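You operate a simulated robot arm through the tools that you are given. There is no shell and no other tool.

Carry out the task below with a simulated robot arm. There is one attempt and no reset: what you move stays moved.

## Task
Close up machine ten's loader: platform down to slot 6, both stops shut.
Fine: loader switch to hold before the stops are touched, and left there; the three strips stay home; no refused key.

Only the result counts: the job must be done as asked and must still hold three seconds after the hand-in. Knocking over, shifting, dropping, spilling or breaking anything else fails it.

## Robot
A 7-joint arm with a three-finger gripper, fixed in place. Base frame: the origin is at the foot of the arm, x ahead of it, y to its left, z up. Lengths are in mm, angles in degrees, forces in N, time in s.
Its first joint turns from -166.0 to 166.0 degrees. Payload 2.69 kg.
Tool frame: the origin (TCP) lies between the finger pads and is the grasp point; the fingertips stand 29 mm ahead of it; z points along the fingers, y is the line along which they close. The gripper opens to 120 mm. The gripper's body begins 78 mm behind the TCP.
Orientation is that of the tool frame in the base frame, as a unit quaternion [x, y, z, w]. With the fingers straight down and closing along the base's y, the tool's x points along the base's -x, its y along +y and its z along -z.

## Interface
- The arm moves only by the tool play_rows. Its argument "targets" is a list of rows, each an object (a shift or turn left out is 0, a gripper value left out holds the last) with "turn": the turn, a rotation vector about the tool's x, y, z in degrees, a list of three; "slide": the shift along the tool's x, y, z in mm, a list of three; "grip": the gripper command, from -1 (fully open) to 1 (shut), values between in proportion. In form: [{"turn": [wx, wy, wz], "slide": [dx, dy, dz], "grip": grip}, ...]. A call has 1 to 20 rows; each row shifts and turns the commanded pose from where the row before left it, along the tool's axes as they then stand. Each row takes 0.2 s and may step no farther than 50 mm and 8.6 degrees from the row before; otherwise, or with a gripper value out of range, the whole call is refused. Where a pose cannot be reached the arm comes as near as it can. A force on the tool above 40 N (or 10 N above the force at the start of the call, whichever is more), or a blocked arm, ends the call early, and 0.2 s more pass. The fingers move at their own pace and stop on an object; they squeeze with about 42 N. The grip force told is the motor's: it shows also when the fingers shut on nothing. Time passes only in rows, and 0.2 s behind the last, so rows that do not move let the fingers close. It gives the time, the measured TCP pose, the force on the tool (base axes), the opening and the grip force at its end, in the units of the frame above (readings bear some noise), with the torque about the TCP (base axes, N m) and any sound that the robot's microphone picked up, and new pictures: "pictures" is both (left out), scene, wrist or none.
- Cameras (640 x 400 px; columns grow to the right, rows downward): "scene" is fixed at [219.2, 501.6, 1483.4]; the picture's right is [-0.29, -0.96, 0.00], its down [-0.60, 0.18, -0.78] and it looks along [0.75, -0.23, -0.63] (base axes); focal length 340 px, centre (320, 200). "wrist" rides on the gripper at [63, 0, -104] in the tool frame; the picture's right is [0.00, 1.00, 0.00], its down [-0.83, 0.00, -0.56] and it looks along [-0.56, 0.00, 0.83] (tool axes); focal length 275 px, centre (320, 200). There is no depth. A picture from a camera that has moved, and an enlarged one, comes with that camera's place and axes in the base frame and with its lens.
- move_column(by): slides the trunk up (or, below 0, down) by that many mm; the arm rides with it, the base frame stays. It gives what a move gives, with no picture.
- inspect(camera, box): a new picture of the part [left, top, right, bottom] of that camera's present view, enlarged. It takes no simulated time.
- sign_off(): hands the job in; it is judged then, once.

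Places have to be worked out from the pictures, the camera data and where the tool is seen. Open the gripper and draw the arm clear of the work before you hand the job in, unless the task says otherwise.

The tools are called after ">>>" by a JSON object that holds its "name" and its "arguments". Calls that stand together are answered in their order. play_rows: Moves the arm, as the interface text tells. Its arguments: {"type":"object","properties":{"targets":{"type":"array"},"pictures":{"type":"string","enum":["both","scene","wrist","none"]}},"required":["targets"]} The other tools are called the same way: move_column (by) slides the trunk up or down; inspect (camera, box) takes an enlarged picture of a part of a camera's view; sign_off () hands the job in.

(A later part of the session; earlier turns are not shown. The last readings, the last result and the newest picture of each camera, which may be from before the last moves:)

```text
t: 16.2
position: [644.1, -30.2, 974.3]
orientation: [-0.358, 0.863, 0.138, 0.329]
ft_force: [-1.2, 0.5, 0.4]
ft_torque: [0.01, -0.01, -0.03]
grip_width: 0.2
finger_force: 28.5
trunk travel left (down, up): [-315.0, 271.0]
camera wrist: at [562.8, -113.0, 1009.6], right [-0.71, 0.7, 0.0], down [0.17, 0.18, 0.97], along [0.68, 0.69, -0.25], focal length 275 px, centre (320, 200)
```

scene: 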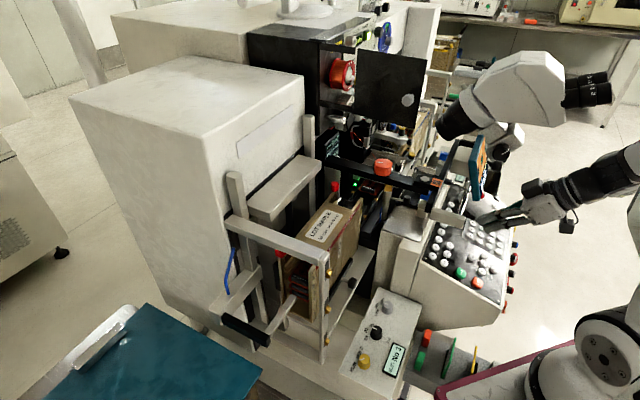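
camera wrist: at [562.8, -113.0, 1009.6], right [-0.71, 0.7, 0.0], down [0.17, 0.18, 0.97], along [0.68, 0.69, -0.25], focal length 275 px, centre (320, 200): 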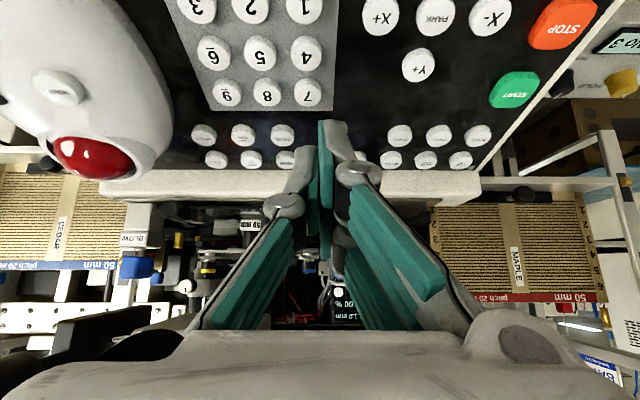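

The tool is now at s≈477, n≈434, z≈974, under the screen's height and above the panel. I zoom to pin down LOAD DOWN relative to the fingertips.

>>> {"name": "inspect", "arguments": {"camera": "wrist", "box": [300, 110, 500, 190]}}

>>> {"name": "inspect", "arguments": {"camera": "scene", "box": [420, 180, 580, 290]}}

```text
3.20 times, centred on (400, 150) of wrist
camera zoom: at [562.8, -113.0, 1009.6], right [-0.71, 0.7, 0.0], down [0.17, 0.18, 0.97], along [0.68, 0.69, -0.25], focal length 881 px, centre (64, 360)
```

zoom: 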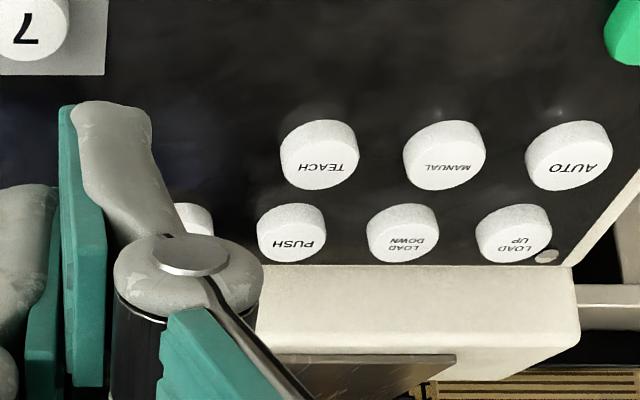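

```text
3.64 times, centred on (500, 235) of scene
camera zoom: at [219.2, 501.6, 1483.4], right [-0.29, -0.96, 0.0], down [-0.6, 0.18, -0.78], along [0.75, -0.23, -0.63], focal length 1238 px, centre (-334, 73)
```

zoom: 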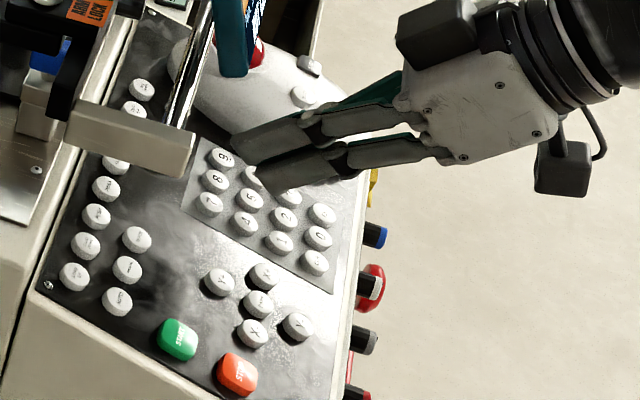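

>>> {"name": "inspect", "arguments": {"camera": "wrist", "box": [260, 100, 400, 220]}}

>>> {"name": "inspect", "arguments": {"camera": "scene", "box": [470, 190, 540, 240]}}

```text
3.33 times, centred on (330, 160) of wrist
camera zoom: at [562.8, -113.0, 1009.6], right [-0.71, 0.7, 0.0], down [0.17, 0.18, 0.97], along [0.68, 0.69, -0.25], focal length 918 px, centre (287, 333)
```

zoom: 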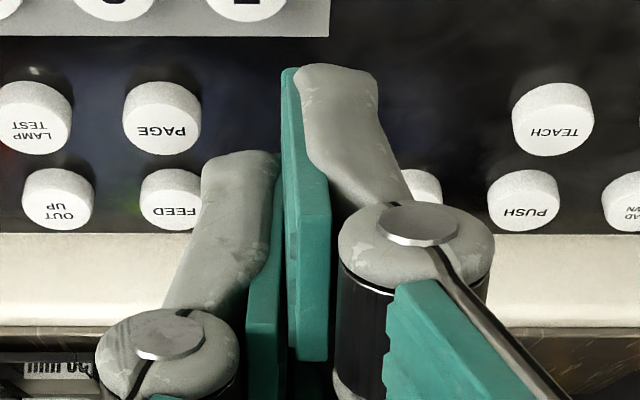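

```text
8.00 times, centred on (505, 215) of scene
camera zoom: at [219.2, 501.6, 1483.4], right [-0.29, -0.96, 0.0], down [-0.6, 0.18, -0.78], along [0.75, -0.23, -0.63], focal length 2724 px, centre (-1160, 80)
```

zoom: 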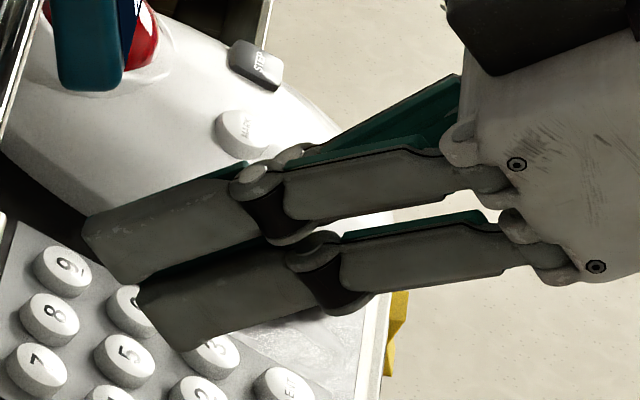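

>>> {"name": "inspect", "arguments": {"camera": "scene", "box": [490, 120, 640, 240]}}

>>> {"name": "inspect", "arguments": {"camera": "scene", "box": [420, 120, 520, 220]}}

```text
3.33 times, centred on (565, 180) of scene
camera zoom: at [219.2, 501.6, 1483.4], right [-0.29, -0.96, 0.0], down [-0.6, 0.18, -0.78], along [0.75, -0.23, -0.63], focal length 1135 px, centre (-497, 267)
```

zoom: 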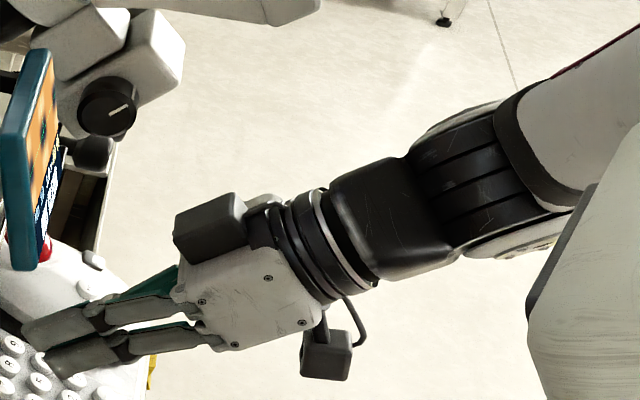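

```text
4.00 times, centred on (470, 170) of scene
camera zoom: at [219.2, 501.6, 1483.4], right [-0.29, -0.96, 0.0], down [-0.6, 0.18, -0.78], along [0.75, -0.23, -0.63], focal length 1362 px, centre (-280, 320)
```

zoom: 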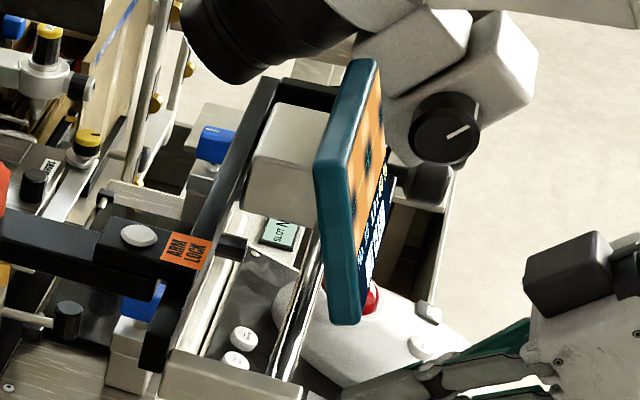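

LOAD DOWN's top is at about s=390.5, n=529, z=923 (base ≈ (650, 98, 923)). I slide sideways to line up with it, creep forward a bit and tilt further so the hand's top box stays clear of the screen edge.

>>> {"name": "play_rows", "arguments": {"targets": [{"slide": [0, 27, 0]}, {"slide": [0, 27, 0]}, {"slide": [0, 27, 0]}, {"slide": [-17, 0, 8]}, {"slide": [-17, 0, 8]}, {"turn": [0, -5, 0]}, {"turn": [0, -5, 0]}, {"turn": [0, -5, 0]}]}}

```text
t: 18.0
position: [675.9, 14.8, 1029.8]
orientation: [-0.338, 0.812, 0.185, 0.438]
ft_force: [-2.1, -0.6, -5.3]
ft_torque: [-0.04, 0.0, -0.01]
grip_width: 0.0
finger_force: 29.0
out of reach, approached as far as the arm can: row 1, 2, 3, 7, 8
trunk travel left (down, up): [-315.0, 271.0]
camera wrist: at [591.2, -71.4, 1034.3], right [-0.71, 0.7, 0.0], down [-0.01, -0.01, 1.0], along [0.7, 0.71, 0.01], focal length 275 px, centre (320, 200)
```

scene: 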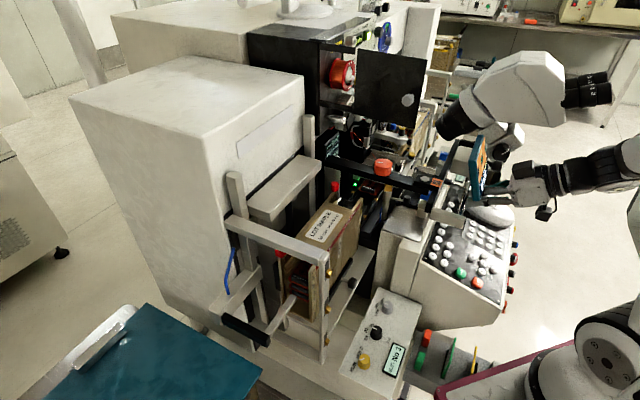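
wrist: 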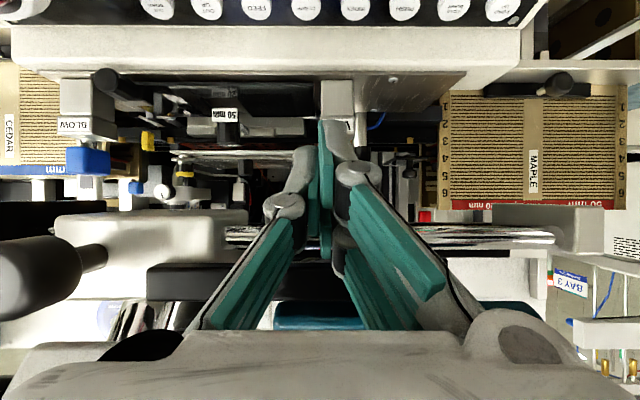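

The arm again hit its inner limit and ended at s≈467, n≈488, z≈1030, partly under the screen. I check with a zero row whether the commanded pose follows the measured one before retreating.

>>> {"name": "play_rows", "arguments": {"targets": [{"slide": [0, 0, 0]}], "pictures": "none"}}

>>> {"name": "inspect", "arguments": {"camera": "scene", "box": [440, 120, 600, 230]}}

```text
t: 18.4
position: [677.2, 15.5, 1029.7]
orientation: [-0.338, 0.812, 0.185, 0.438]
ft_force: [-2.2, -1.2, -5.5]
ft_torque: [-0.02, -0.02, -0.06]
grip_width: 0.0
finger_force: 28.6
trunk travel left (down, up): [-315.0, 271.0]
```

```text
3.64 times, centred on (520, 175) of scene
camera zoom: at [219.2, 501.6, 1483.4], right [-0.29, -0.96, 0.0], down [-0.6, 0.18, -0.78], along [0.75, -0.23, -0.63], focal length 1238 px, centre (-407, 291)
```

zoom: 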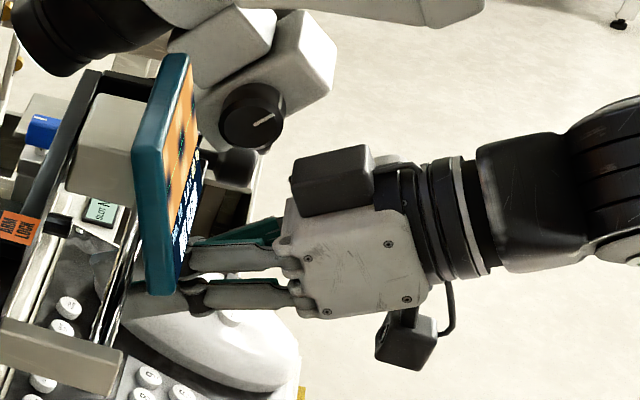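

No shift of the screen is visible, but a steady ~6 N hints the fingers lightly touch its lower edge. I back off perpendicular to the fingers (down and toward the operator) in small steps.

>>> {"name": "play_rows", "arguments": {"targets": [{"slide": [8, 0, 0]}, {"slide": [8, 0, 0]}], "pictures": "none"}}

```text
t: 19.0
position: [676.8, 3.8, 1020.7]
orientation: [-0.338, 0.812, 0.185, 0.439]
ft_force: [0.2, 0.2, 0.2]
ft_torque: [0.0, 0.04, 0.0]
grip_width: 0.0
finger_force: 29.1
out of reach, approached as far as the arm can: row 1, 2
trunk travel left (down, up): [-315.0, 271.0]
```

Force is back to zero, so contact is gone. I retreat along base −y, away from the screen, where the arm has more reach.

>>> {"name": "play_rows", "arguments": {"targets": [{"slide": [7.7, -14.1, -11.8]}, {"slide": [7.7, -14.1, -11.8]}, {"slide": [7.7, -14.1, -11.8]}, {"slide": [7.7, -14.1, -11.8]}]}}

```text
t: 20.0
position: [677.3, -75.1, 1019.7]
orientation: [-0.338, 0.812, 0.184, 0.439]
ft_force: [-1.3, 1.8, 0.2]
ft_torque: [0.03, 0.01, -0.02]
grip_width: 0.1
finger_force: 29.1
trunk travel left (down, up): [-315.0, 271.0]
camera wrist: at [591.3, -161.1, 1024.6], right [-0.71, 0.7, 0.0], down [-0.01, -0.01, 1.0], along [0.7, 0.71, 0.01], focal length 275 px, centre (320, 200)
```

scene: 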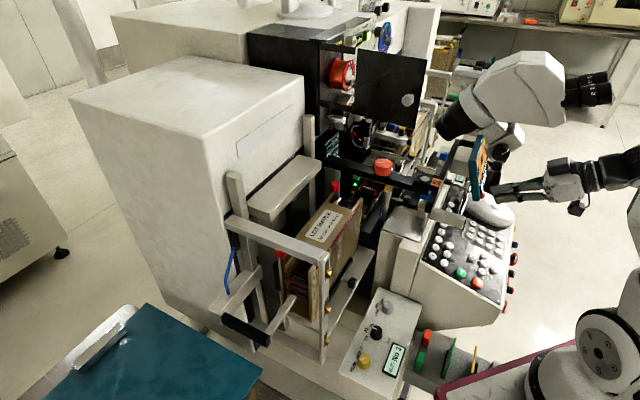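
wrist: 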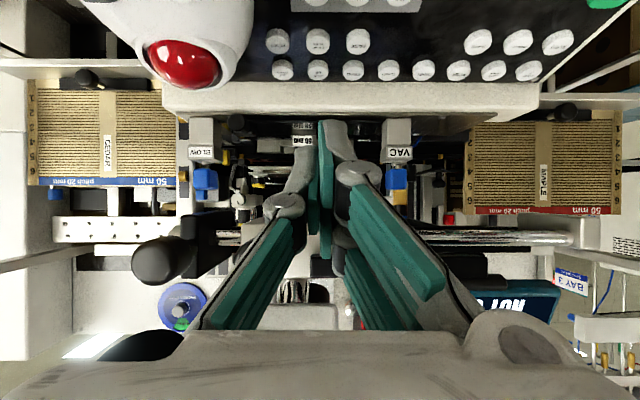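

Clear of the screen now and fully reachable. I yaw the approach 30° (pointing more along base +y, better reach) and tilt slightly more, while shifting back toward the keys' line, still outside the screen's footprint.

>>> {"name": "play_rows", "arguments": {"targets": [{"turn": [-6.28, 0, -4.1], "slide": [0, 13, -4.3]}, {"turn": [-6.28, 0, -4.1], "slide": [0, 13, -4.3]}, {"turn": [-6.28, 0, -4.1], "slide": [0, 13, -4.3]}, {"turn": [-6.28, 0, -4.1], "slide": [0, 13, -4.3]}, {"turn": [0, -5, 0], "slide": [0, 0, 0]}]}}

```text
t: 21.2
position: [626.8, -58.7, 1030.6]
orientation: [-0.523, 0.68, 0.314, 0.408]
ft_force: [-0.9, 0.1, 0.4]
ft_torque: [0.01, 0.0, 0.01]
grip_width: 0.2
finger_force: 28.4
trunk travel left (down, up): [-315.0, 271.0]
camera wrist: at [595.6, -175.6, 1023.6], right [-0.97, 0.25, 0.0], down [-0.03, -0.1, 0.99], along [0.25, 0.96, 0.1], focal length 275 px, centre (320, 200)
```

scene: 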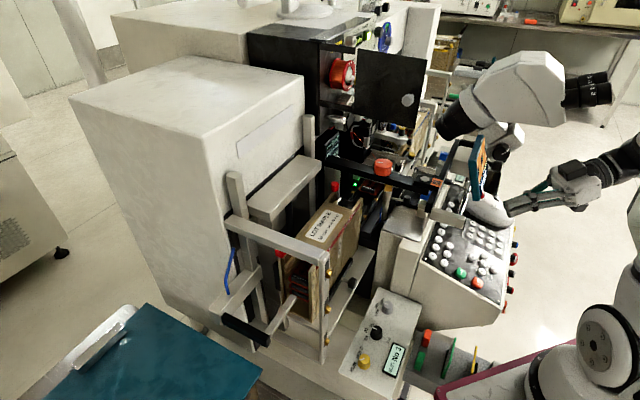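
wrist: 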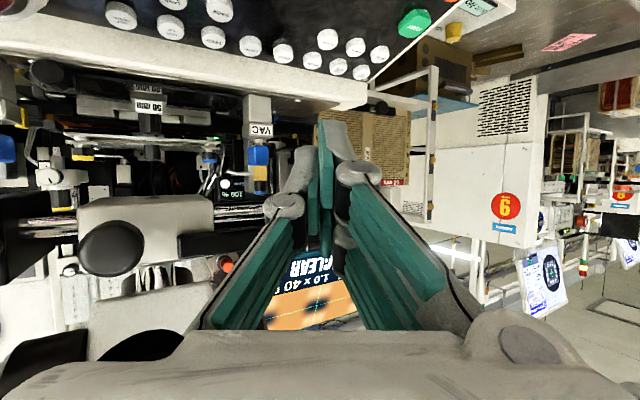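

The keys are visible ahead and the axis already nearly points at LOAD DOWN. I advance 100 mm along the tool axis with a 13 mm sideways correction and recheck.

>>> {"name": "play_rows", "arguments": {"targets": [{"slide": [0, 13, 0]}, {"slide": [0, 0, 25]}, {"slide": [0, 0, 25]}, {"slide": [0, 0, 25]}, {"slide": [0, 0, 25]}]}}

```text
t: 22.4
position: [635.7, 29.7, 982.4]
orientation: [-0.522, 0.68, 0.315, 0.408]
ft_force: [-0.1, -0.2, 0.0]
ft_torque: [0.02, 0.01, 0.02]
grip_width: 0.0
finger_force: 28.4
trunk travel left (down, up): [-315.0, 271.0]
camera wrist: at [605.6, -87.0, 976.6], right [-0.97, 0.25, 0.0], down [-0.03, -0.1, 0.99], along [0.25, 0.96, 0.1], focal length 275 px, centre (320, 200)
```

scene: 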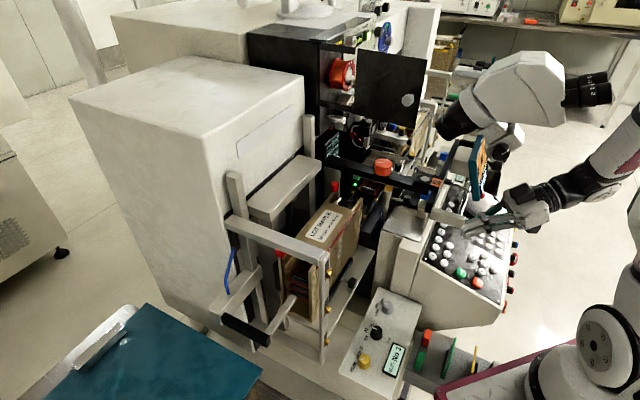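
wrist: 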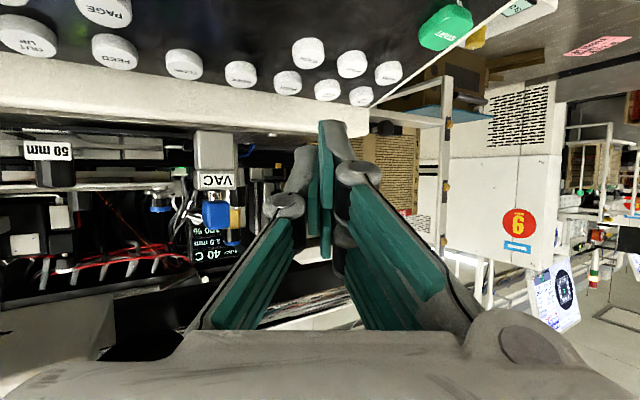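

>>> {"name": "inspect", "arguments": {"camera": "wrist", "box": [220, 30, 420, 160]}}

>>> {"name": "inspect", "arguments": {"camera": "scene", "box": [420, 170, 540, 270]}}

```text
3.08 times, centred on (320, 95) of wrist
camera zoom: at [605.6, -87.0, 976.6], right [-0.97, 0.25, 0.0], down [-0.03, -0.1, 0.99], along [0.25, 0.96, 0.1], focal length 847 px, centre (320, 523)
```

zoom: 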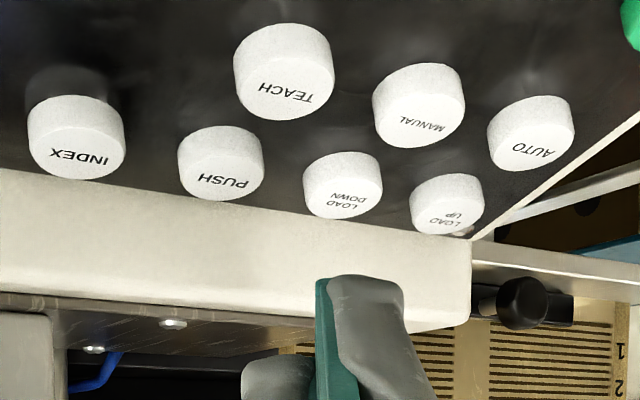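

```text
4.00 times, centred on (480, 220) of scene
camera zoom: at [219.2, 501.6, 1483.4], right [-0.29, -0.96, 0.0], down [-0.6, 0.18, -0.78], along [0.75, -0.23, -0.63], focal length 1362 px, centre (-320, 120)
```

zoom: 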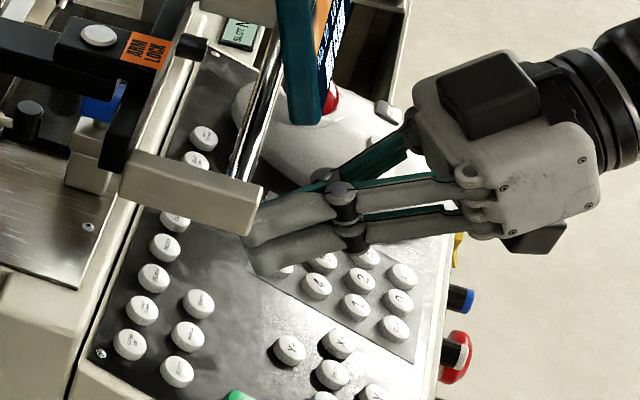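

LOAD DOWN's position is confirmed (≈650, 98, 924); the finger tip that will touch is about 60 mm away. I move to ~12 mm above the key along the panel normal.

>>> {"name": "play_rows", "arguments": {"targets": [{"slide": [-3, 0, 25.5]}, {"slide": [-3, 0, 25.5]}]}}

>>> {"name": "inspect", "arguments": {"camera": "wrist", "box": [260, 40, 420, 150]}}

>>> {"name": "inspect", "arguments": {"camera": "scene", "box": [420, 190, 500, 260]}}

```text
t: 23.0
position: [648.4, 76.0, 963.7]
orientation: [-0.522, 0.68, 0.315, 0.408]
ft_force: [-0.6, 0.0, 0.5]
ft_torque: [-0.05, -0.02, -0.02]
grip_width: 0.0
finger_force: 28.4
trunk travel left (down, up): [-315.0, 271.0]
camera wrist: at [617.6, -40.7, 957.8], right [-0.97, 0.26, 0.0], down [-0.03, -0.1, 0.99], along [0.25, 0.96, 0.1], focal length 275 px, centre (320, 200)
```

scene: 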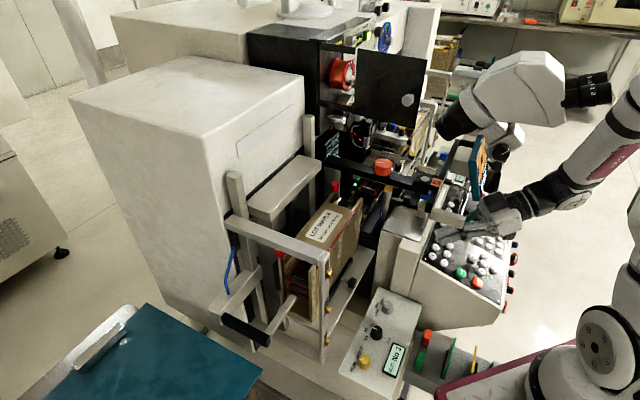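
wrist: 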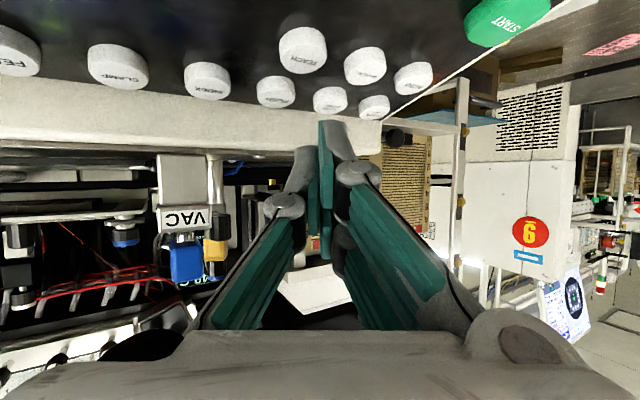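

```text
3.64 times, centred on (340, 95) of wrist
camera zoom: at [617.6, -40.7, 957.8], right [-0.97, 0.26, 0.0], down [-0.03, -0.1, 0.99], along [0.25, 0.96, 0.1], focal length 1001 px, centre (247, 582)
```

zoom: 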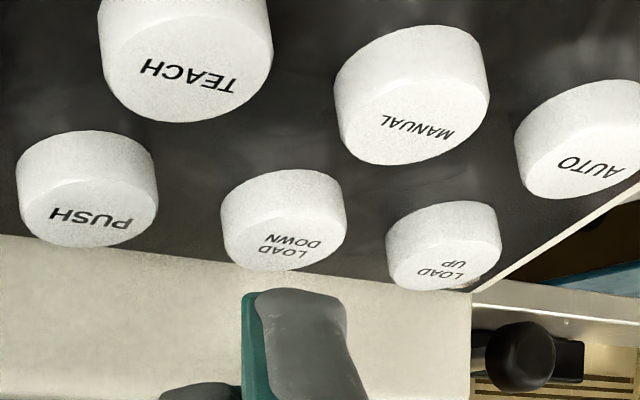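

```text
5.71 times, centred on (460, 225) of scene
camera zoom: at [219.2, 501.6, 1483.4], right [-0.29, -0.96, 0.0], down [-0.6, 0.18, -0.78], along [0.75, -0.23, -0.63], focal length 1946 px, centre (-480, 57)
```

zoom: 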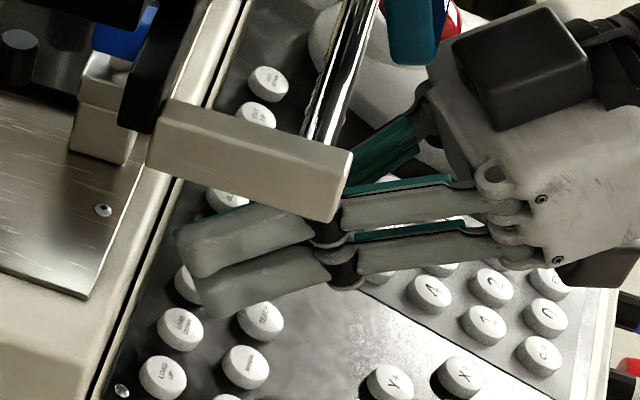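

The fingertip hovers over LOAD DOWN. I press along the panel normal in small steps, watching force and sound.

>>> {"name": "play_rows", "arguments": {"targets": [{"slide": [2.7, -0.75, 2.87]}, {"slide": [2.7, -0.75, 2.87]}, {"slide": [1.35, -0.37, 1.43]}], "pictures": "wrist"}}

```text
t: 23.8
position: [651.6, 79.0, 954.8]
orientation: [-0.523, 0.679, 0.315, 0.407]
ft_force: [-1.2, -0.3, 1.1]
ft_torque: [0.01, 0.03, -0.02]
grip_width: 0.1
finger_force: 28.5
trunk travel left (down, up): [-315.0, 271.0]
heard: click
camera wrist: at [620.4, -38.1, 948.6], right [-0.97, 0.25, 0.0], down [-0.03, -0.1, 0.99], along [0.25, 0.96, 0.1], focal length 275 px, centre (320, 200)
```

wrist: 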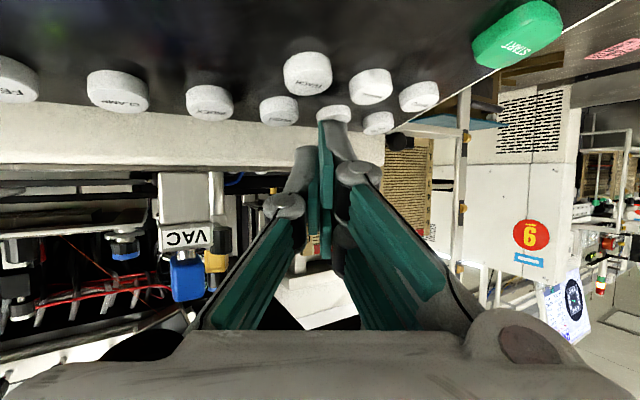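

A click was heard. I check the slot display and the platform.

>>> {"name": "inspect", "arguments": {"camera": "scene", "box": [340, 290, 430, 390]}}

>>> {"name": "inspect", "arguments": {"camera": "scene", "box": [260, 180, 380, 330]}}

>>> {"name": "inspect", "arguments": {"camera": "wrist", "box": [270, 70, 390, 150]}}

```text
4.00 times, centred on (385, 340) of scene
camera zoom: at [219.2, 501.6, 1483.4], right [-0.29, -0.96, 0.0], down [-0.6, 0.18, -0.78], along [0.75, -0.23, -0.63], focal length 1362 px, centre (60, -360)
```

zoom: 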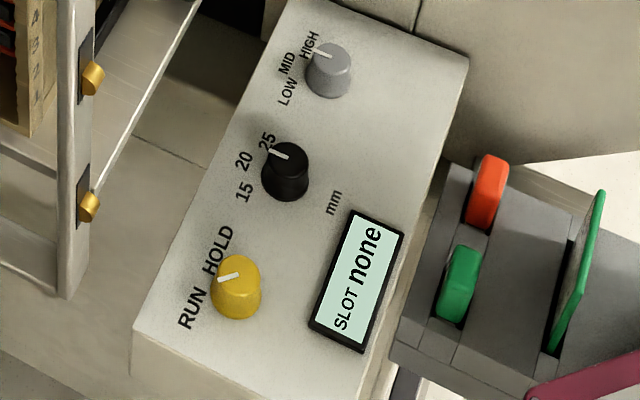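

```text
2.67 times, centred on (320, 255) of scene
camera zoom: at [219.2, 501.6, 1483.4], right [-0.29, -0.96, 0.0], down [-0.6, 0.18, -0.78], along [0.75, -0.23, -0.63], focal length 908 px, centre (320, 53)
```

zoom: 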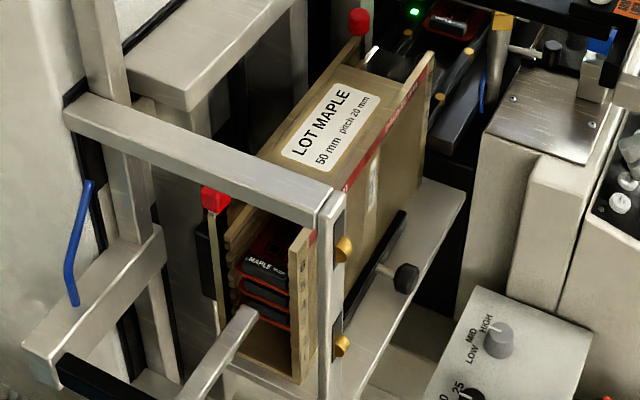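

```text
5.00 times, centred on (330, 110) of wrist
camera zoom: at [620.4, -38.1, 948.6], right [-0.97, 0.25, 0.0], down [-0.03, -0.1, 0.99], along [0.25, 0.96, 0.1], focal length 1376 px, centre (270, 650)
```

zoom: 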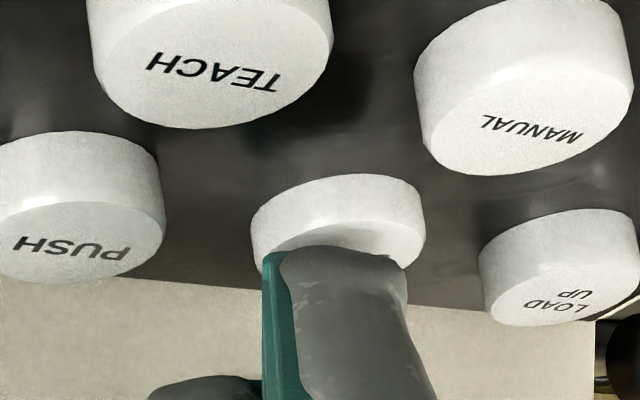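

The platform is moving (display shows "none", between slots). I release the key and let it settle.

>>> {"name": "play_rows", "arguments": {"targets": [{"slide": [-4, 1.1, -4.3]}, {"slide": [-3, 0.8, -3.2]}, {"slide": [0, 0, 0]}, {"slide": [0, 0, 0]}], "pictures": "none"}}

>>> {"name": "inspect", "arguments": {"camera": "scene", "box": [340, 290, 430, 390]}}

>>> {"name": "inspect", "arguments": {"camera": "scene", "box": [260, 180, 380, 330]}}

```text
t: 24.8
position: [649.0, 76.2, 964.2]
orientation: [-0.523, 0.679, 0.315, 0.407]
ft_force: [0.8, -0.5, 0.0]
ft_torque: [-0.04, -0.02, 0.02]
grip_width: 0.0
finger_force: 28.7
trunk travel left (down, up): [-315.0, 271.0]
```

```text
4.00 times, centred on (385, 340) of scene
camera zoom: at [219.2, 501.6, 1483.4], right [-0.29, -0.96, 0.0], down [-0.6, 0.18, -0.78], along [0.75, -0.23, -0.63], focal length 1362 px, centre (60, -360)
```

zoom: 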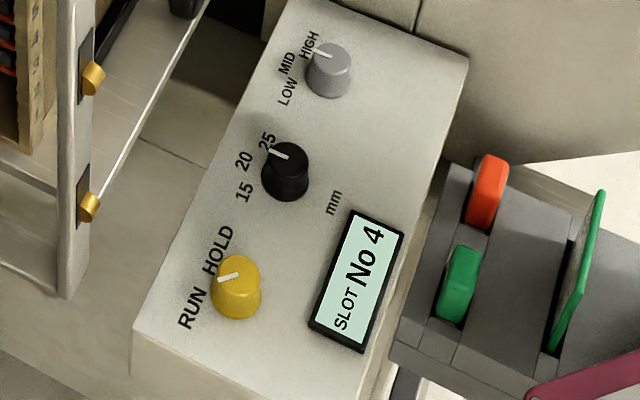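

```text
2.67 times, centred on (320, 255) of scene
camera zoom: at [219.2, 501.6, 1483.4], right [-0.29, -0.96, 0.0], down [-0.6, 0.18, -0.78], along [0.75, -0.23, -0.63], focal length 908 px, centre (320, 53)
```

zoom: 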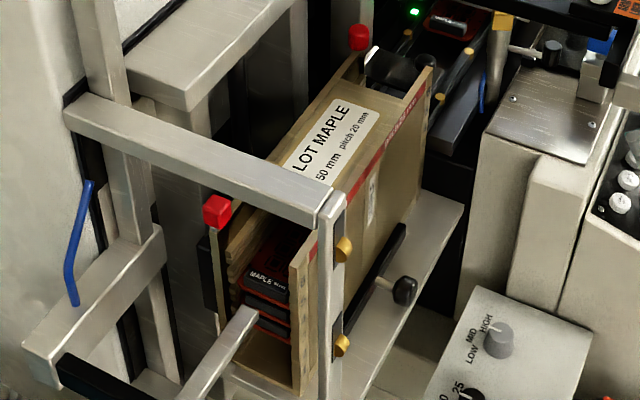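

Display reads slot 4: one press, one slot. I press a second time, release and wait.

>>> {"name": "play_rows", "arguments": {"targets": [{"slide": [0, 0, 0]}, {"slide": [0, 0, 0]}, {"slide": [0, 0, 0]}, {"slide": [3, -0.8, 3.2]}, {"slide": [4, -1.1, 4.3]}, {"slide": [0, 0, 0]}, {"slide": [-4, 1.1, -4.3]}, {"slide": [-3, 0.8, -3.2]}, {"slide": [0, 0, 0]}, {"slide": [0, 0, 0]}, {"slide": [0, 0, 0]}, {"slide": [0, 0, 0]}, {"slide": [0, 0, 0]}, {"slide": [0, 0, 0]}], "pictures": "none"}}

>>> {"name": "inspect", "arguments": {"camera": "scene", "box": [340, 290, 430, 390]}}

```text
t: 27.8
position: [648.4, 75.2, 964.3]
orientation: [-0.522, 0.68, 0.315, 0.408]
ft_force: [0.1, -0.4, -0.4]
ft_torque: [0.0, 0.0, -0.02]
grip_width: 0.0
finger_force: 29.2
trunk travel left (down, up): [-315.0, 271.0]
```

```text
4.00 times, centred on (385, 340) of scene
camera zoom: at [219.2, 501.6, 1483.4], right [-0.29, -0.96, 0.0], down [-0.6, 0.18, -0.78], along [0.75, -0.23, -0.63], focal length 1362 px, centre (60, -360)
```

zoom: 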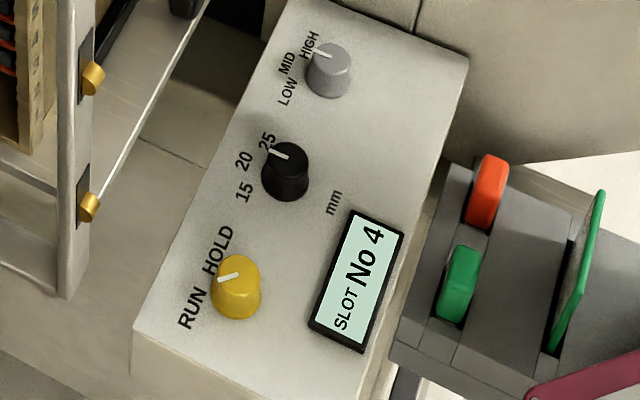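

No click this time — not quite deep enough. I press about 1.5 mm deeper.

>>> {"name": "play_rows", "arguments": {"targets": [{"slide": [4, -1.1, 4.3]}, {"slide": [3, -0.8, 3.2]}, {"slide": [0.8, -0.2, 0.9]}, {"slide": [0, 0, 0]}], "pictures": "none"}}

```text
t: 28.8
position: [651.0, 79.5, 953.9]
orientation: [-0.523, 0.679, 0.315, 0.408]
ft_force: [-1.0, -0.7, 1.5]
ft_torque: [-0.01, 0.05, 0.03]
grip_width: 0.1
finger_force: 28.4
trunk travel left (down, up): [-315.0, 271.0]
heard: click
```

Click heard. I release and wait for the platform to settle, then read the display.

>>> {"name": "play_rows", "arguments": {"targets": [{"slide": [-4, 1.1, -4.3]}, {"slide": [-3.8, 1.0, -4.1]}, {"slide": [0, 0, 0]}, {"slide": [0, 0, 0]}, {"slide": [0, 0, 0]}, {"slide": [0, 0, 0]}, {"slide": [0, 0, 0]}, {"slide": [0, 0, 0]}], "pictures": "none"}}

>>> {"name": "inspect", "arguments": {"camera": "scene", "box": [340, 290, 430, 390]}}

```text
t: 30.6
position: [647.5, 77.3, 965.2]
orientation: [-0.523, 0.679, 0.315, 0.408]
ft_force: [0.7, 0.2, 0.5]
ft_torque: [-0.01, -0.01, 0.03]
grip_width: 0.0
finger_force: 28.2
trunk travel left (down, up): [-315.0, 271.0]
```

```text
4.00 times, centred on (385, 340) of scene
camera zoom: at [219.2, 501.6, 1483.4], right [-0.29, -0.96, 0.0], down [-0.6, 0.18, -0.78], along [0.75, -0.23, -0.63], focal length 1362 px, centre (60, -360)
```

zoom: 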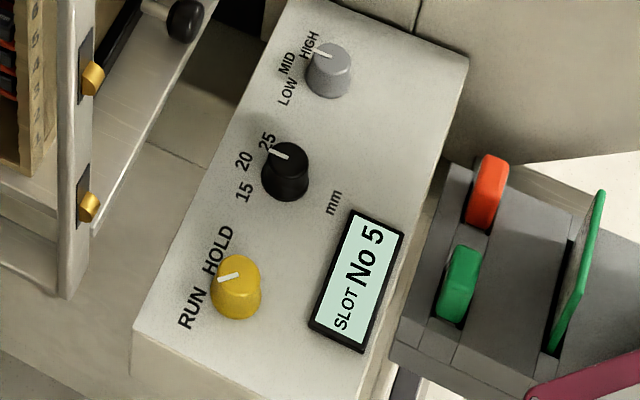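

Slot 5. One more press the same way.

>>> {"name": "play_rows", "arguments": {"targets": [{"slide": [4, -1.1, 4.3]}, {"slide": [3, -0.8, 3.2]}, {"slide": [0.8, -0.2, 0.9]}, {"slide": [0, 0, 0]}], "pictures": "none"}}

```text
t: 31.6
position: [650.4, 79.8, 953.7]
orientation: [-0.522, 0.679, 0.315, 0.408]
ft_force: [-1.2, -0.7, 1.2]
ft_torque: [-0.02, 0.06, 0.01]
grip_width: 0.0
finger_force: 28.0
trunk travel left (down, up): [-315.0, 271.0]
heard: click
```

>>> {"name": "play_rows", "arguments": {"targets": [{"slide": [-4, 1.1, -4.3]}, {"slide": [-4, 1.0, -4.3]}, {"slide": [-2, 0, -10]}, {"slide": [0, 0, 0]}, {"slide": [0, 0, 0]}, {"slide": [0, 0, 0]}, {"slide": [0, 0, 0]}], "pictures": "none"}}

>>> {"name": "inspect", "arguments": {"camera": "scene", "box": [340, 290, 430, 390]}}

>>> {"name": "inspect", "arguments": {"camera": "scene", "box": [240, 180, 380, 340]}}

>>> {"name": "inspect", "arguments": {"camera": "scene", "box": [265, 240, 325, 330]}}

>>> {"name": "inspect", "arguments": {"camera": "scene", "box": [320, 170, 380, 220]}}

```text
t: 33.2
position: [646.8, 69.7, 971.4]
orientation: [-0.522, 0.679, 0.315, 0.408]
ft_force: [-1.1, -0.9, 0.8]
ft_torque: [0.0, -0.02, -0.03]
grip_width: 0.2
finger_force: 28.5
trunk travel left (down, up): [-315.0, 271.0]
```

```text
4.00 times, centred on (385, 340) of scene
camera zoom: at [219.2, 501.6, 1483.4], right [-0.29, -0.96, 0.0], down [-0.6, 0.18, -0.78], along [0.75, -0.23, -0.63], focal length 1362 px, centre (60, -360)
```

zoom: 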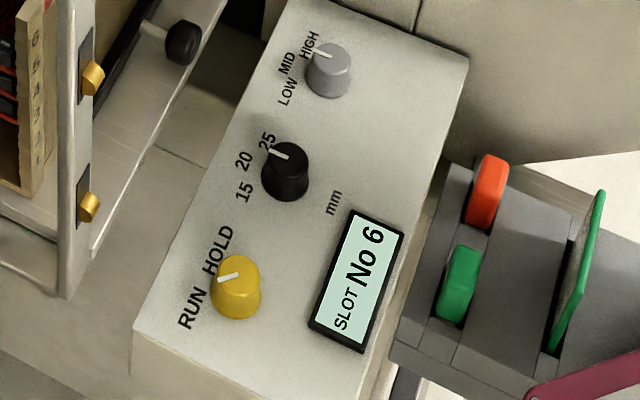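

```text
2.50 times, centred on (310, 260) of scene
camera zoom: at [219.2, 501.6, 1483.4], right [-0.29, -0.96, 0.0], down [-0.6, 0.18, -0.78], along [0.75, -0.23, -0.63], focal length 851 px, centre (345, 50)
```

zoom: 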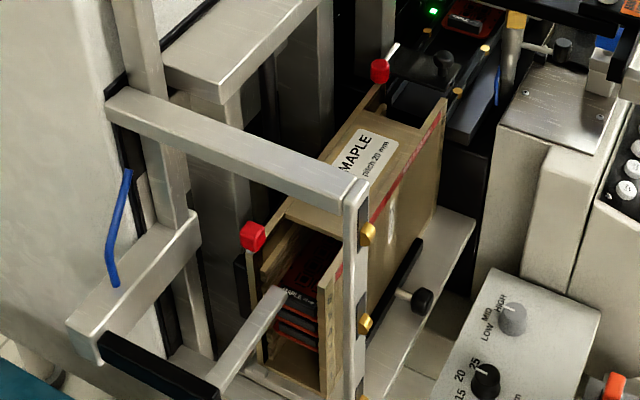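

```text
4.44 times, centred on (295, 285) of scene
camera zoom: at [219.2, 501.6, 1483.4], right [-0.29, -0.96, 0.0], down [-0.6, 0.18, -0.78], along [0.75, -0.23, -0.63], focal length 1514 px, centre (431, -178)
```

zoom: 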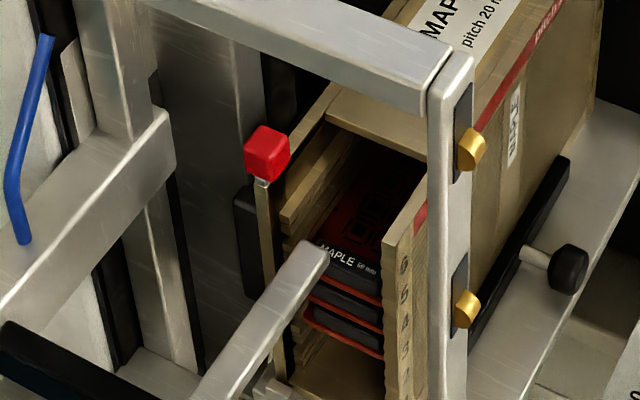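

```text
8.00 times, centred on (350, 195) of scene
camera zoom: at [219.2, 501.6, 1483.4], right [-0.29, -0.96, 0.0], down [-0.6, 0.18, -0.78], along [0.75, -0.23, -0.63], focal length 2724 px, centre (80, 240)
```

zoom: 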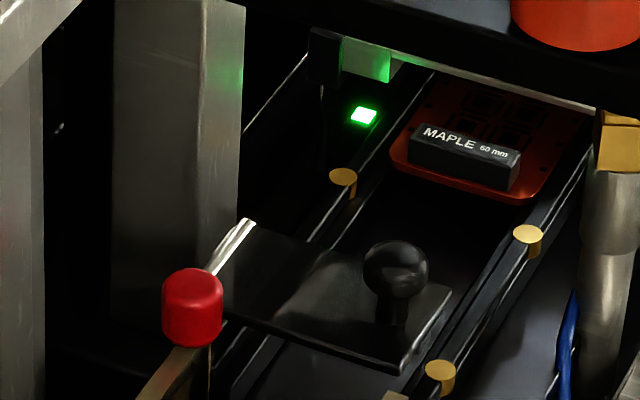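

Slot 6 is shown, with no refusal sound. Now I back out along the tool axis the way I came, then straighten the tool.

>>> {"name": "play_rows", "arguments": {"targets": [{"slide": [0, 0, -25]}, {"slide": [0, 0, -25]}, {"slide": [0, 0, -25]}, {"slide": [0, 0, -25]}, {"slide": [0, 0, -25]}, {"slide": [0, 0, -25]}, {"slide": [0, 0, -25]}], "pictures": "none"}}

```text
t: 34.8
position: [606.7, -80.2, 1053.6]
orientation: [-0.523, 0.679, 0.314, 0.407]
ft_force: [0.3, -0.5, 0.1]
ft_torque: [0.0, 0.04, -0.03]
grip_width: 0.0
finger_force: 29.2
trunk travel left (down, up): [-315.0, 271.0]
```

>>> {"name": "play_rows", "arguments": {"targets": [{"turn": [0, 8.4, 0]}, {"turn": [0, 8.4, 0]}, {"turn": [0, 8.4, 0]}, {"turn": [0, 8.4, 0]}, {"turn": [0, 8.4, 0]}, {"turn": [0, 8.4, 0]}, {"turn": [0, 8.4, 0]}, {"turn": [0, 3.2, 0]}, {"slide": [0, 0, -30]}, {"slide": [0, 0, -30]}]}}

```text
t: 36.6
position: [576.1, -129.8, 1048.1]
orientation: [-0.533, 0.846, 0.024, 0.013]
ft_force: [-0.7, 0.2, -0.8]
ft_torque: [-0.01, 0.01, 0.02]
grip_width: 0.0
finger_force: 28.3
trunk travel left (down, up): [-315.0, 271.0]
stopped in row 8: the arm was blocked; the commanded pose is now the measured one
camera wrist: at [549.2, -191.7, 1150.7], right [-0.9, 0.43, 0.03], down [0.36, 0.72, 0.59], along [0.23, 0.55, -0.8], focal length 275 px, centre (320, 200)
```

scene: 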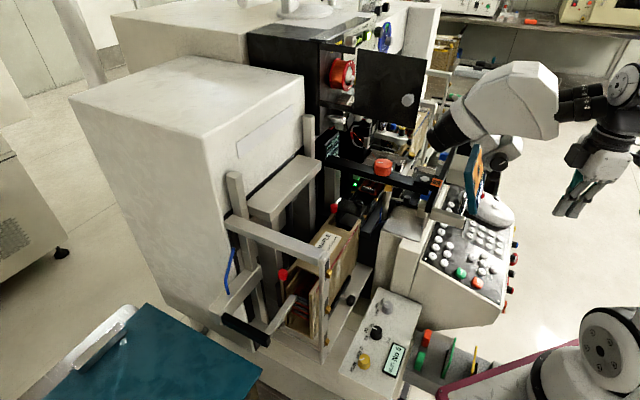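
wrist: 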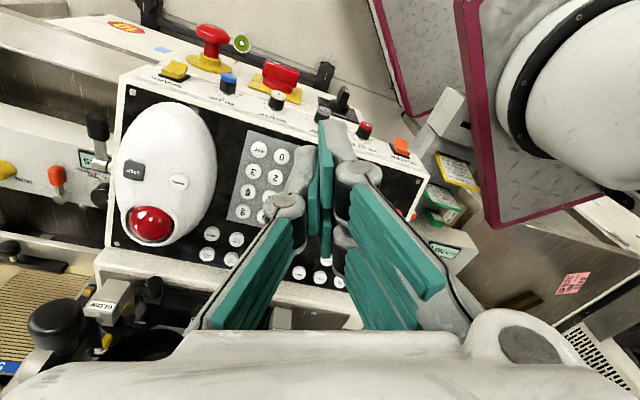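

The arm was blocked: it seems my wrist touched the microscope's eyepieces. I look closely before backing off.

>>> {"name": "inspect", "arguments": {"camera": "scene", "box": [420, 40, 640, 220]}}

```text
2.22 times, centred on (530, 130) of scene
camera zoom: at [219.2, 501.6, 1483.4], right [-0.29, -0.96, 0.0], down [-0.6, 0.18, -0.78], along [0.75, -0.23, -0.63], focal length 757 px, centre (-147, 356)
```

zoom: 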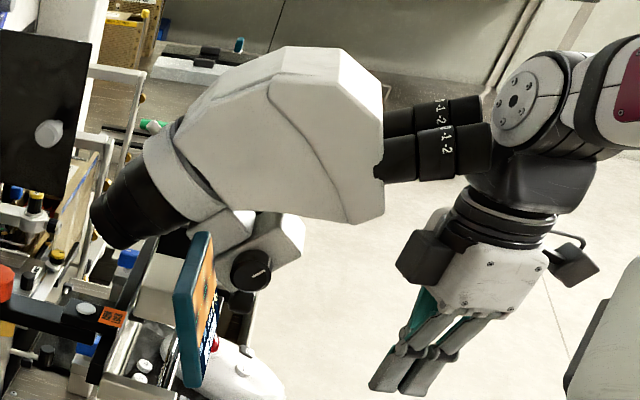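

>>> {"name": "play_rows", "arguments": {"targets": [{"turn": [0, -8, 0], "slide": [0, 0, 0]}, {"turn": [0, -8, 0], "slide": [0, 0, 0]}]}}

>>> {"name": "inspect", "arguments": {"camera": "scene", "box": [420, 40, 640, 220]}}

```text
t: 37.2
position: [583.1, -122.4, 1046.5]
orientation: [-0.534, 0.83, 0.099, 0.128]
ft_force: [-0.8, 0.1, 0.1]
ft_torque: [-0.03, 0.01, 0.02]
grip_width: 0.0
finger_force: 28.3
trunk travel left (down, up): [-315.0, 271.0]
camera wrist: at [547.4, -207.2, 1126.2], right [-0.91, 0.41, 0.03], down [0.27, 0.55, 0.79], along [0.31, 0.73, -0.61], focal length 275 px, centre (320, 200)
```

scene: 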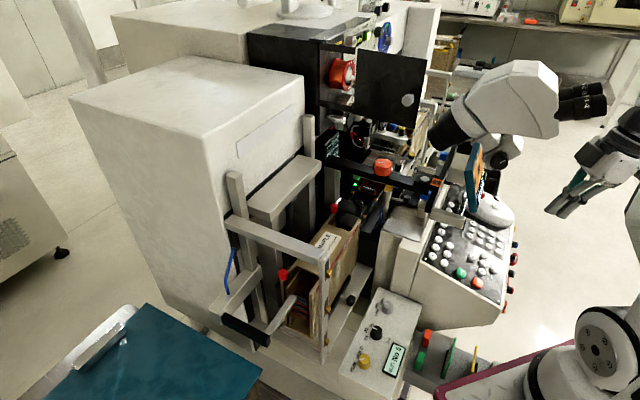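
wrist: 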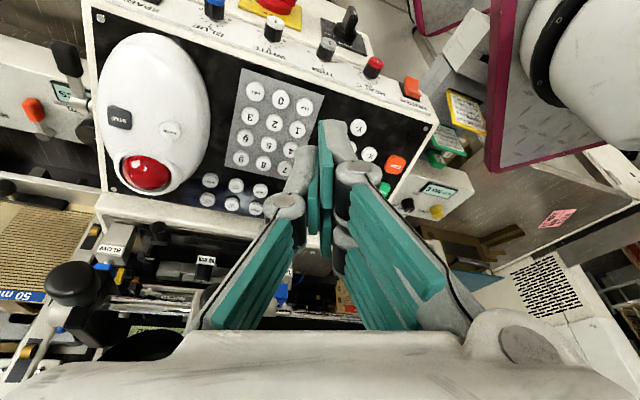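

```text
2.22 times, centred on (530, 130) of scene
camera zoom: at [219.2, 501.6, 1483.4], right [-0.29, -0.96, 0.0], down [-0.6, 0.18, -0.78], along [0.75, -0.23, -0.63], focal length 757 px, centre (-147, 356)
```

zoom: 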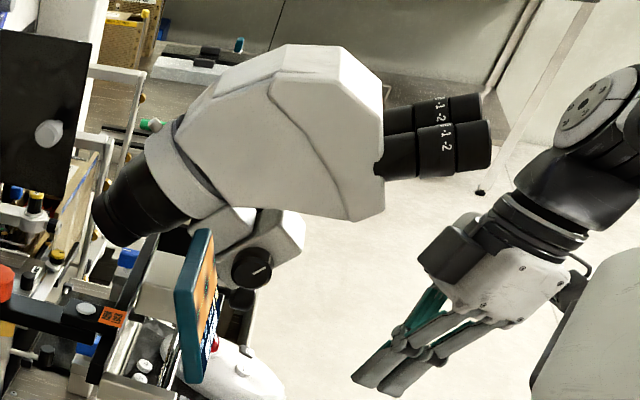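

The microscope head has swung a little. I compare against my earlier enlargements to measure how far.

>>> {"name": "inspect", "arguments": {"camera": "scene", "box": [420, 120, 520, 220]}}

>>> {"name": "inspect", "arguments": {"camera": "scene", "box": [440, 120, 600, 230]}}

>>> {"name": "inspect", "arguments": {"camera": "scene", "box": [320, 20, 450, 130]}}

>>> {"name": "inspect", "arguments": {"camera": "scene", "box": [310, 120, 450, 220]}}

```text
4.00 times, centred on (470, 170) of scene
camera zoom: at [219.2, 501.6, 1483.4], right [-0.29, -0.96, 0.0], down [-0.6, 0.18, -0.78], along [0.75, -0.23, -0.63], focal length 1362 px, centre (-280, 320)
```

zoom: 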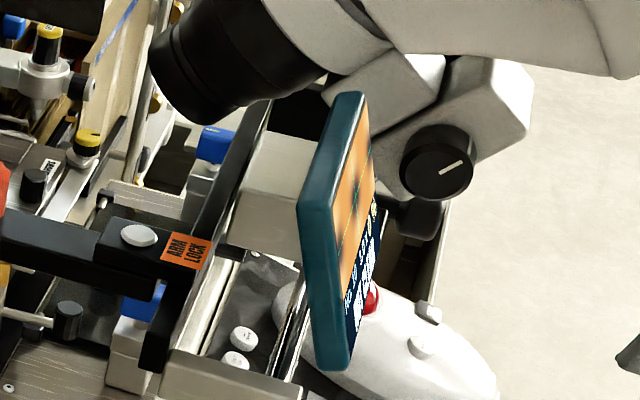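

```text
3.64 times, centred on (520, 175) of scene
camera zoom: at [219.2, 501.6, 1483.4], right [-0.29, -0.96, 0.0], down [-0.6, 0.18, -0.78], along [0.75, -0.23, -0.63], focal length 1238 px, centre (-407, 291)
```

zoom: 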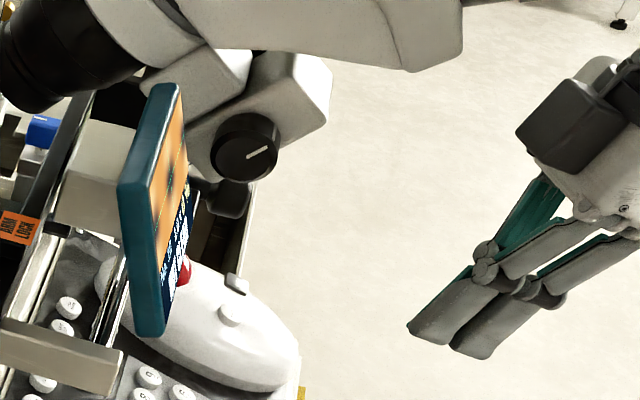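

```text
3.64 times, centred on (385, 75) of scene
camera zoom: at [219.2, 501.6, 1483.4], right [-0.29, -0.96, 0.0], down [-0.6, 0.18, -0.78], along [0.75, -0.23, -0.63], focal length 1238 px, centre (84, 654)
```

zoom: 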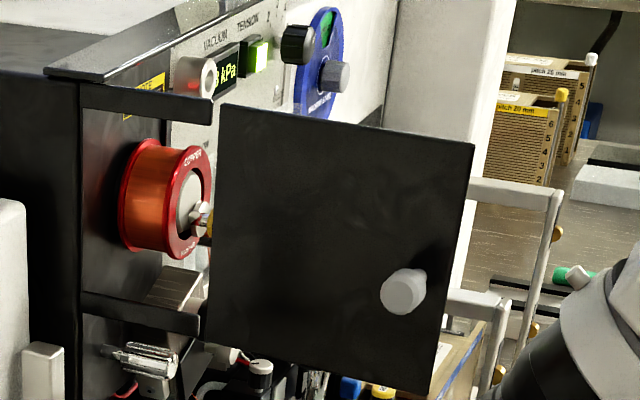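

```text
4.00 times, centred on (380, 170) of scene
camera zoom: at [219.2, 501.6, 1483.4], right [-0.29, -0.96, 0.0], down [-0.6, 0.18, -0.78], along [0.75, -0.23, -0.63], focal length 1362 px, centre (80, 320)
```

zoom: 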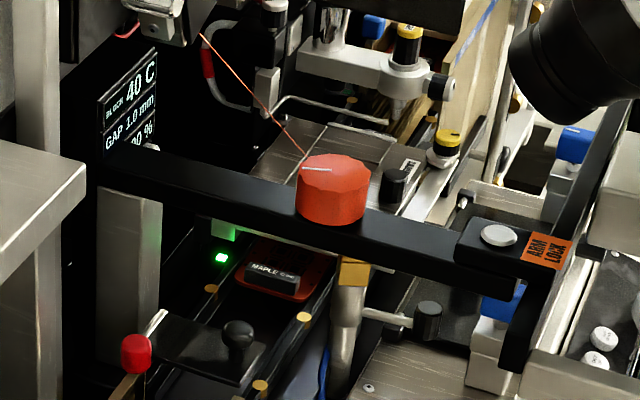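

The scope/screen assembly appears to have shifted roughly 30 mm toward −s. First I get my wrist safely clear of the eyepieces by moving sideways (−s) in front of them, then I'll assess and push it back.

>>> {"name": "play_rows", "arguments": {"targets": [{"slide": [-6.6, 18.8, 2.2]}, {"slide": [-6.6, 18.8, 2.2]}, {"slide": [-6.6, 18.8, 2.2]}]}}

```text
t: 38.0
position: [541.3, -79.1, 1047.9]
orientation: [-0.533, 0.83, 0.099, 0.128]
ft_force: [0.2, 0.0, 0.6]
ft_torque: [0.01, 0.0, 0.01]
grip_width: 0.0
finger_force: 28.4
trunk travel left (down, up): [-315.0, 271.0]
camera wrist: at [505.1, -164.8, 1127.3], right [-0.91, 0.41, 0.03], down [0.27, 0.55, 0.79], along [0.31, 0.73, -0.61], focal length 275 px, centre (320, 200)
```

scene: 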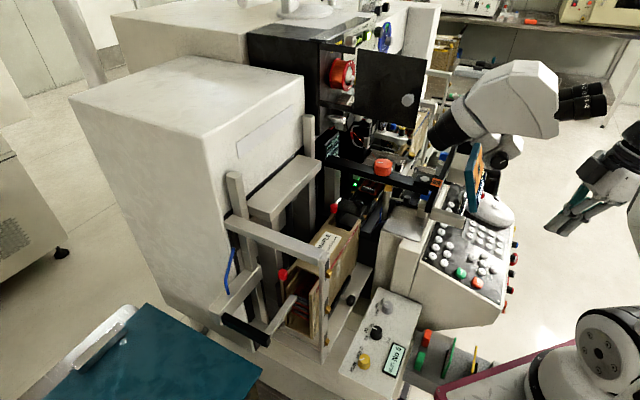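
wrist: 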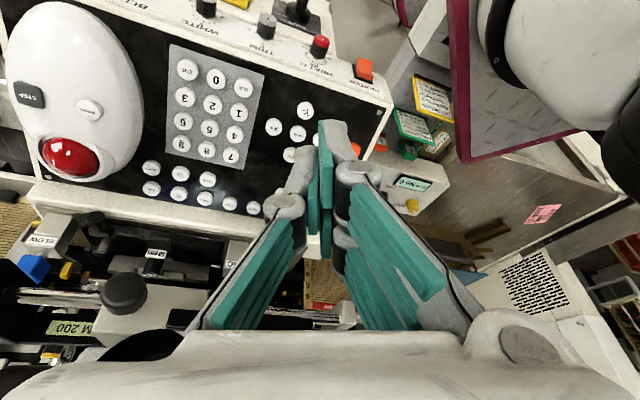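

>>> {"name": "play_rows", "arguments": {"targets": [{"slide": [-11.3, 14.9, 3.8]}, {"slide": [-11.3, 14.9, 3.8]}, {"slide": [-11.3, 14.9, 3.8]}, {"turn": [0, 6.2, 0]}, {"turn": [0, 6.2, 0]}, {"turn": [0, 6.2, 0]}]}}

```text
t: 39.4
position: [513.6, -29.0, 1049.7]
orientation: [-0.542, 0.841, 0.011, -0.009]
ft_force: [-0.8, 0.3, -0.5]
ft_torque: [0.0, -0.03, -0.02]
grip_width: 0.0
finger_force: 28.3
trunk travel left (down, up): [-315.0, 271.0]
camera wrist: at [491.1, -86.3, 1154.4], right [-0.91, 0.41, 0.03], down [0.35, 0.75, 0.55], along [0.2, 0.51, -0.83], focal length 275 px, centre (320, 200)
```

scene: 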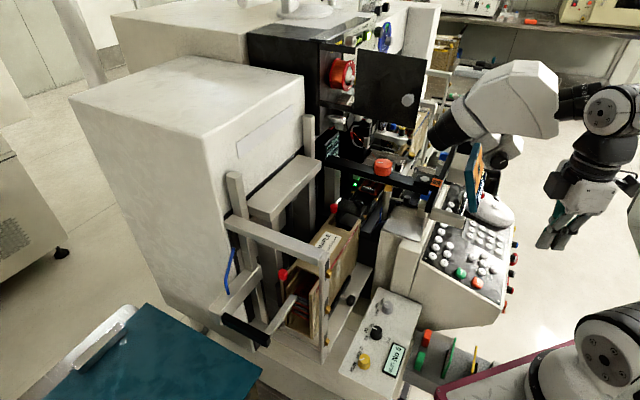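
wrist: 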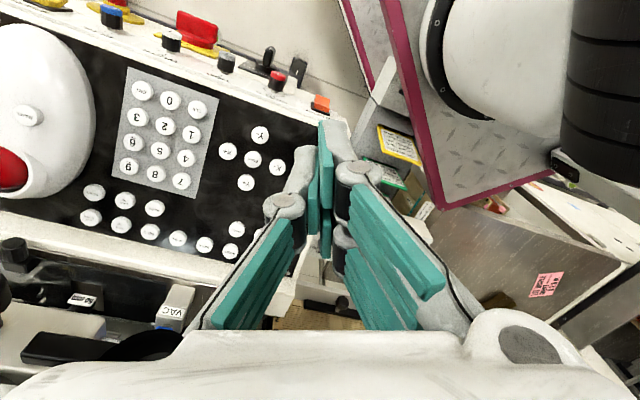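

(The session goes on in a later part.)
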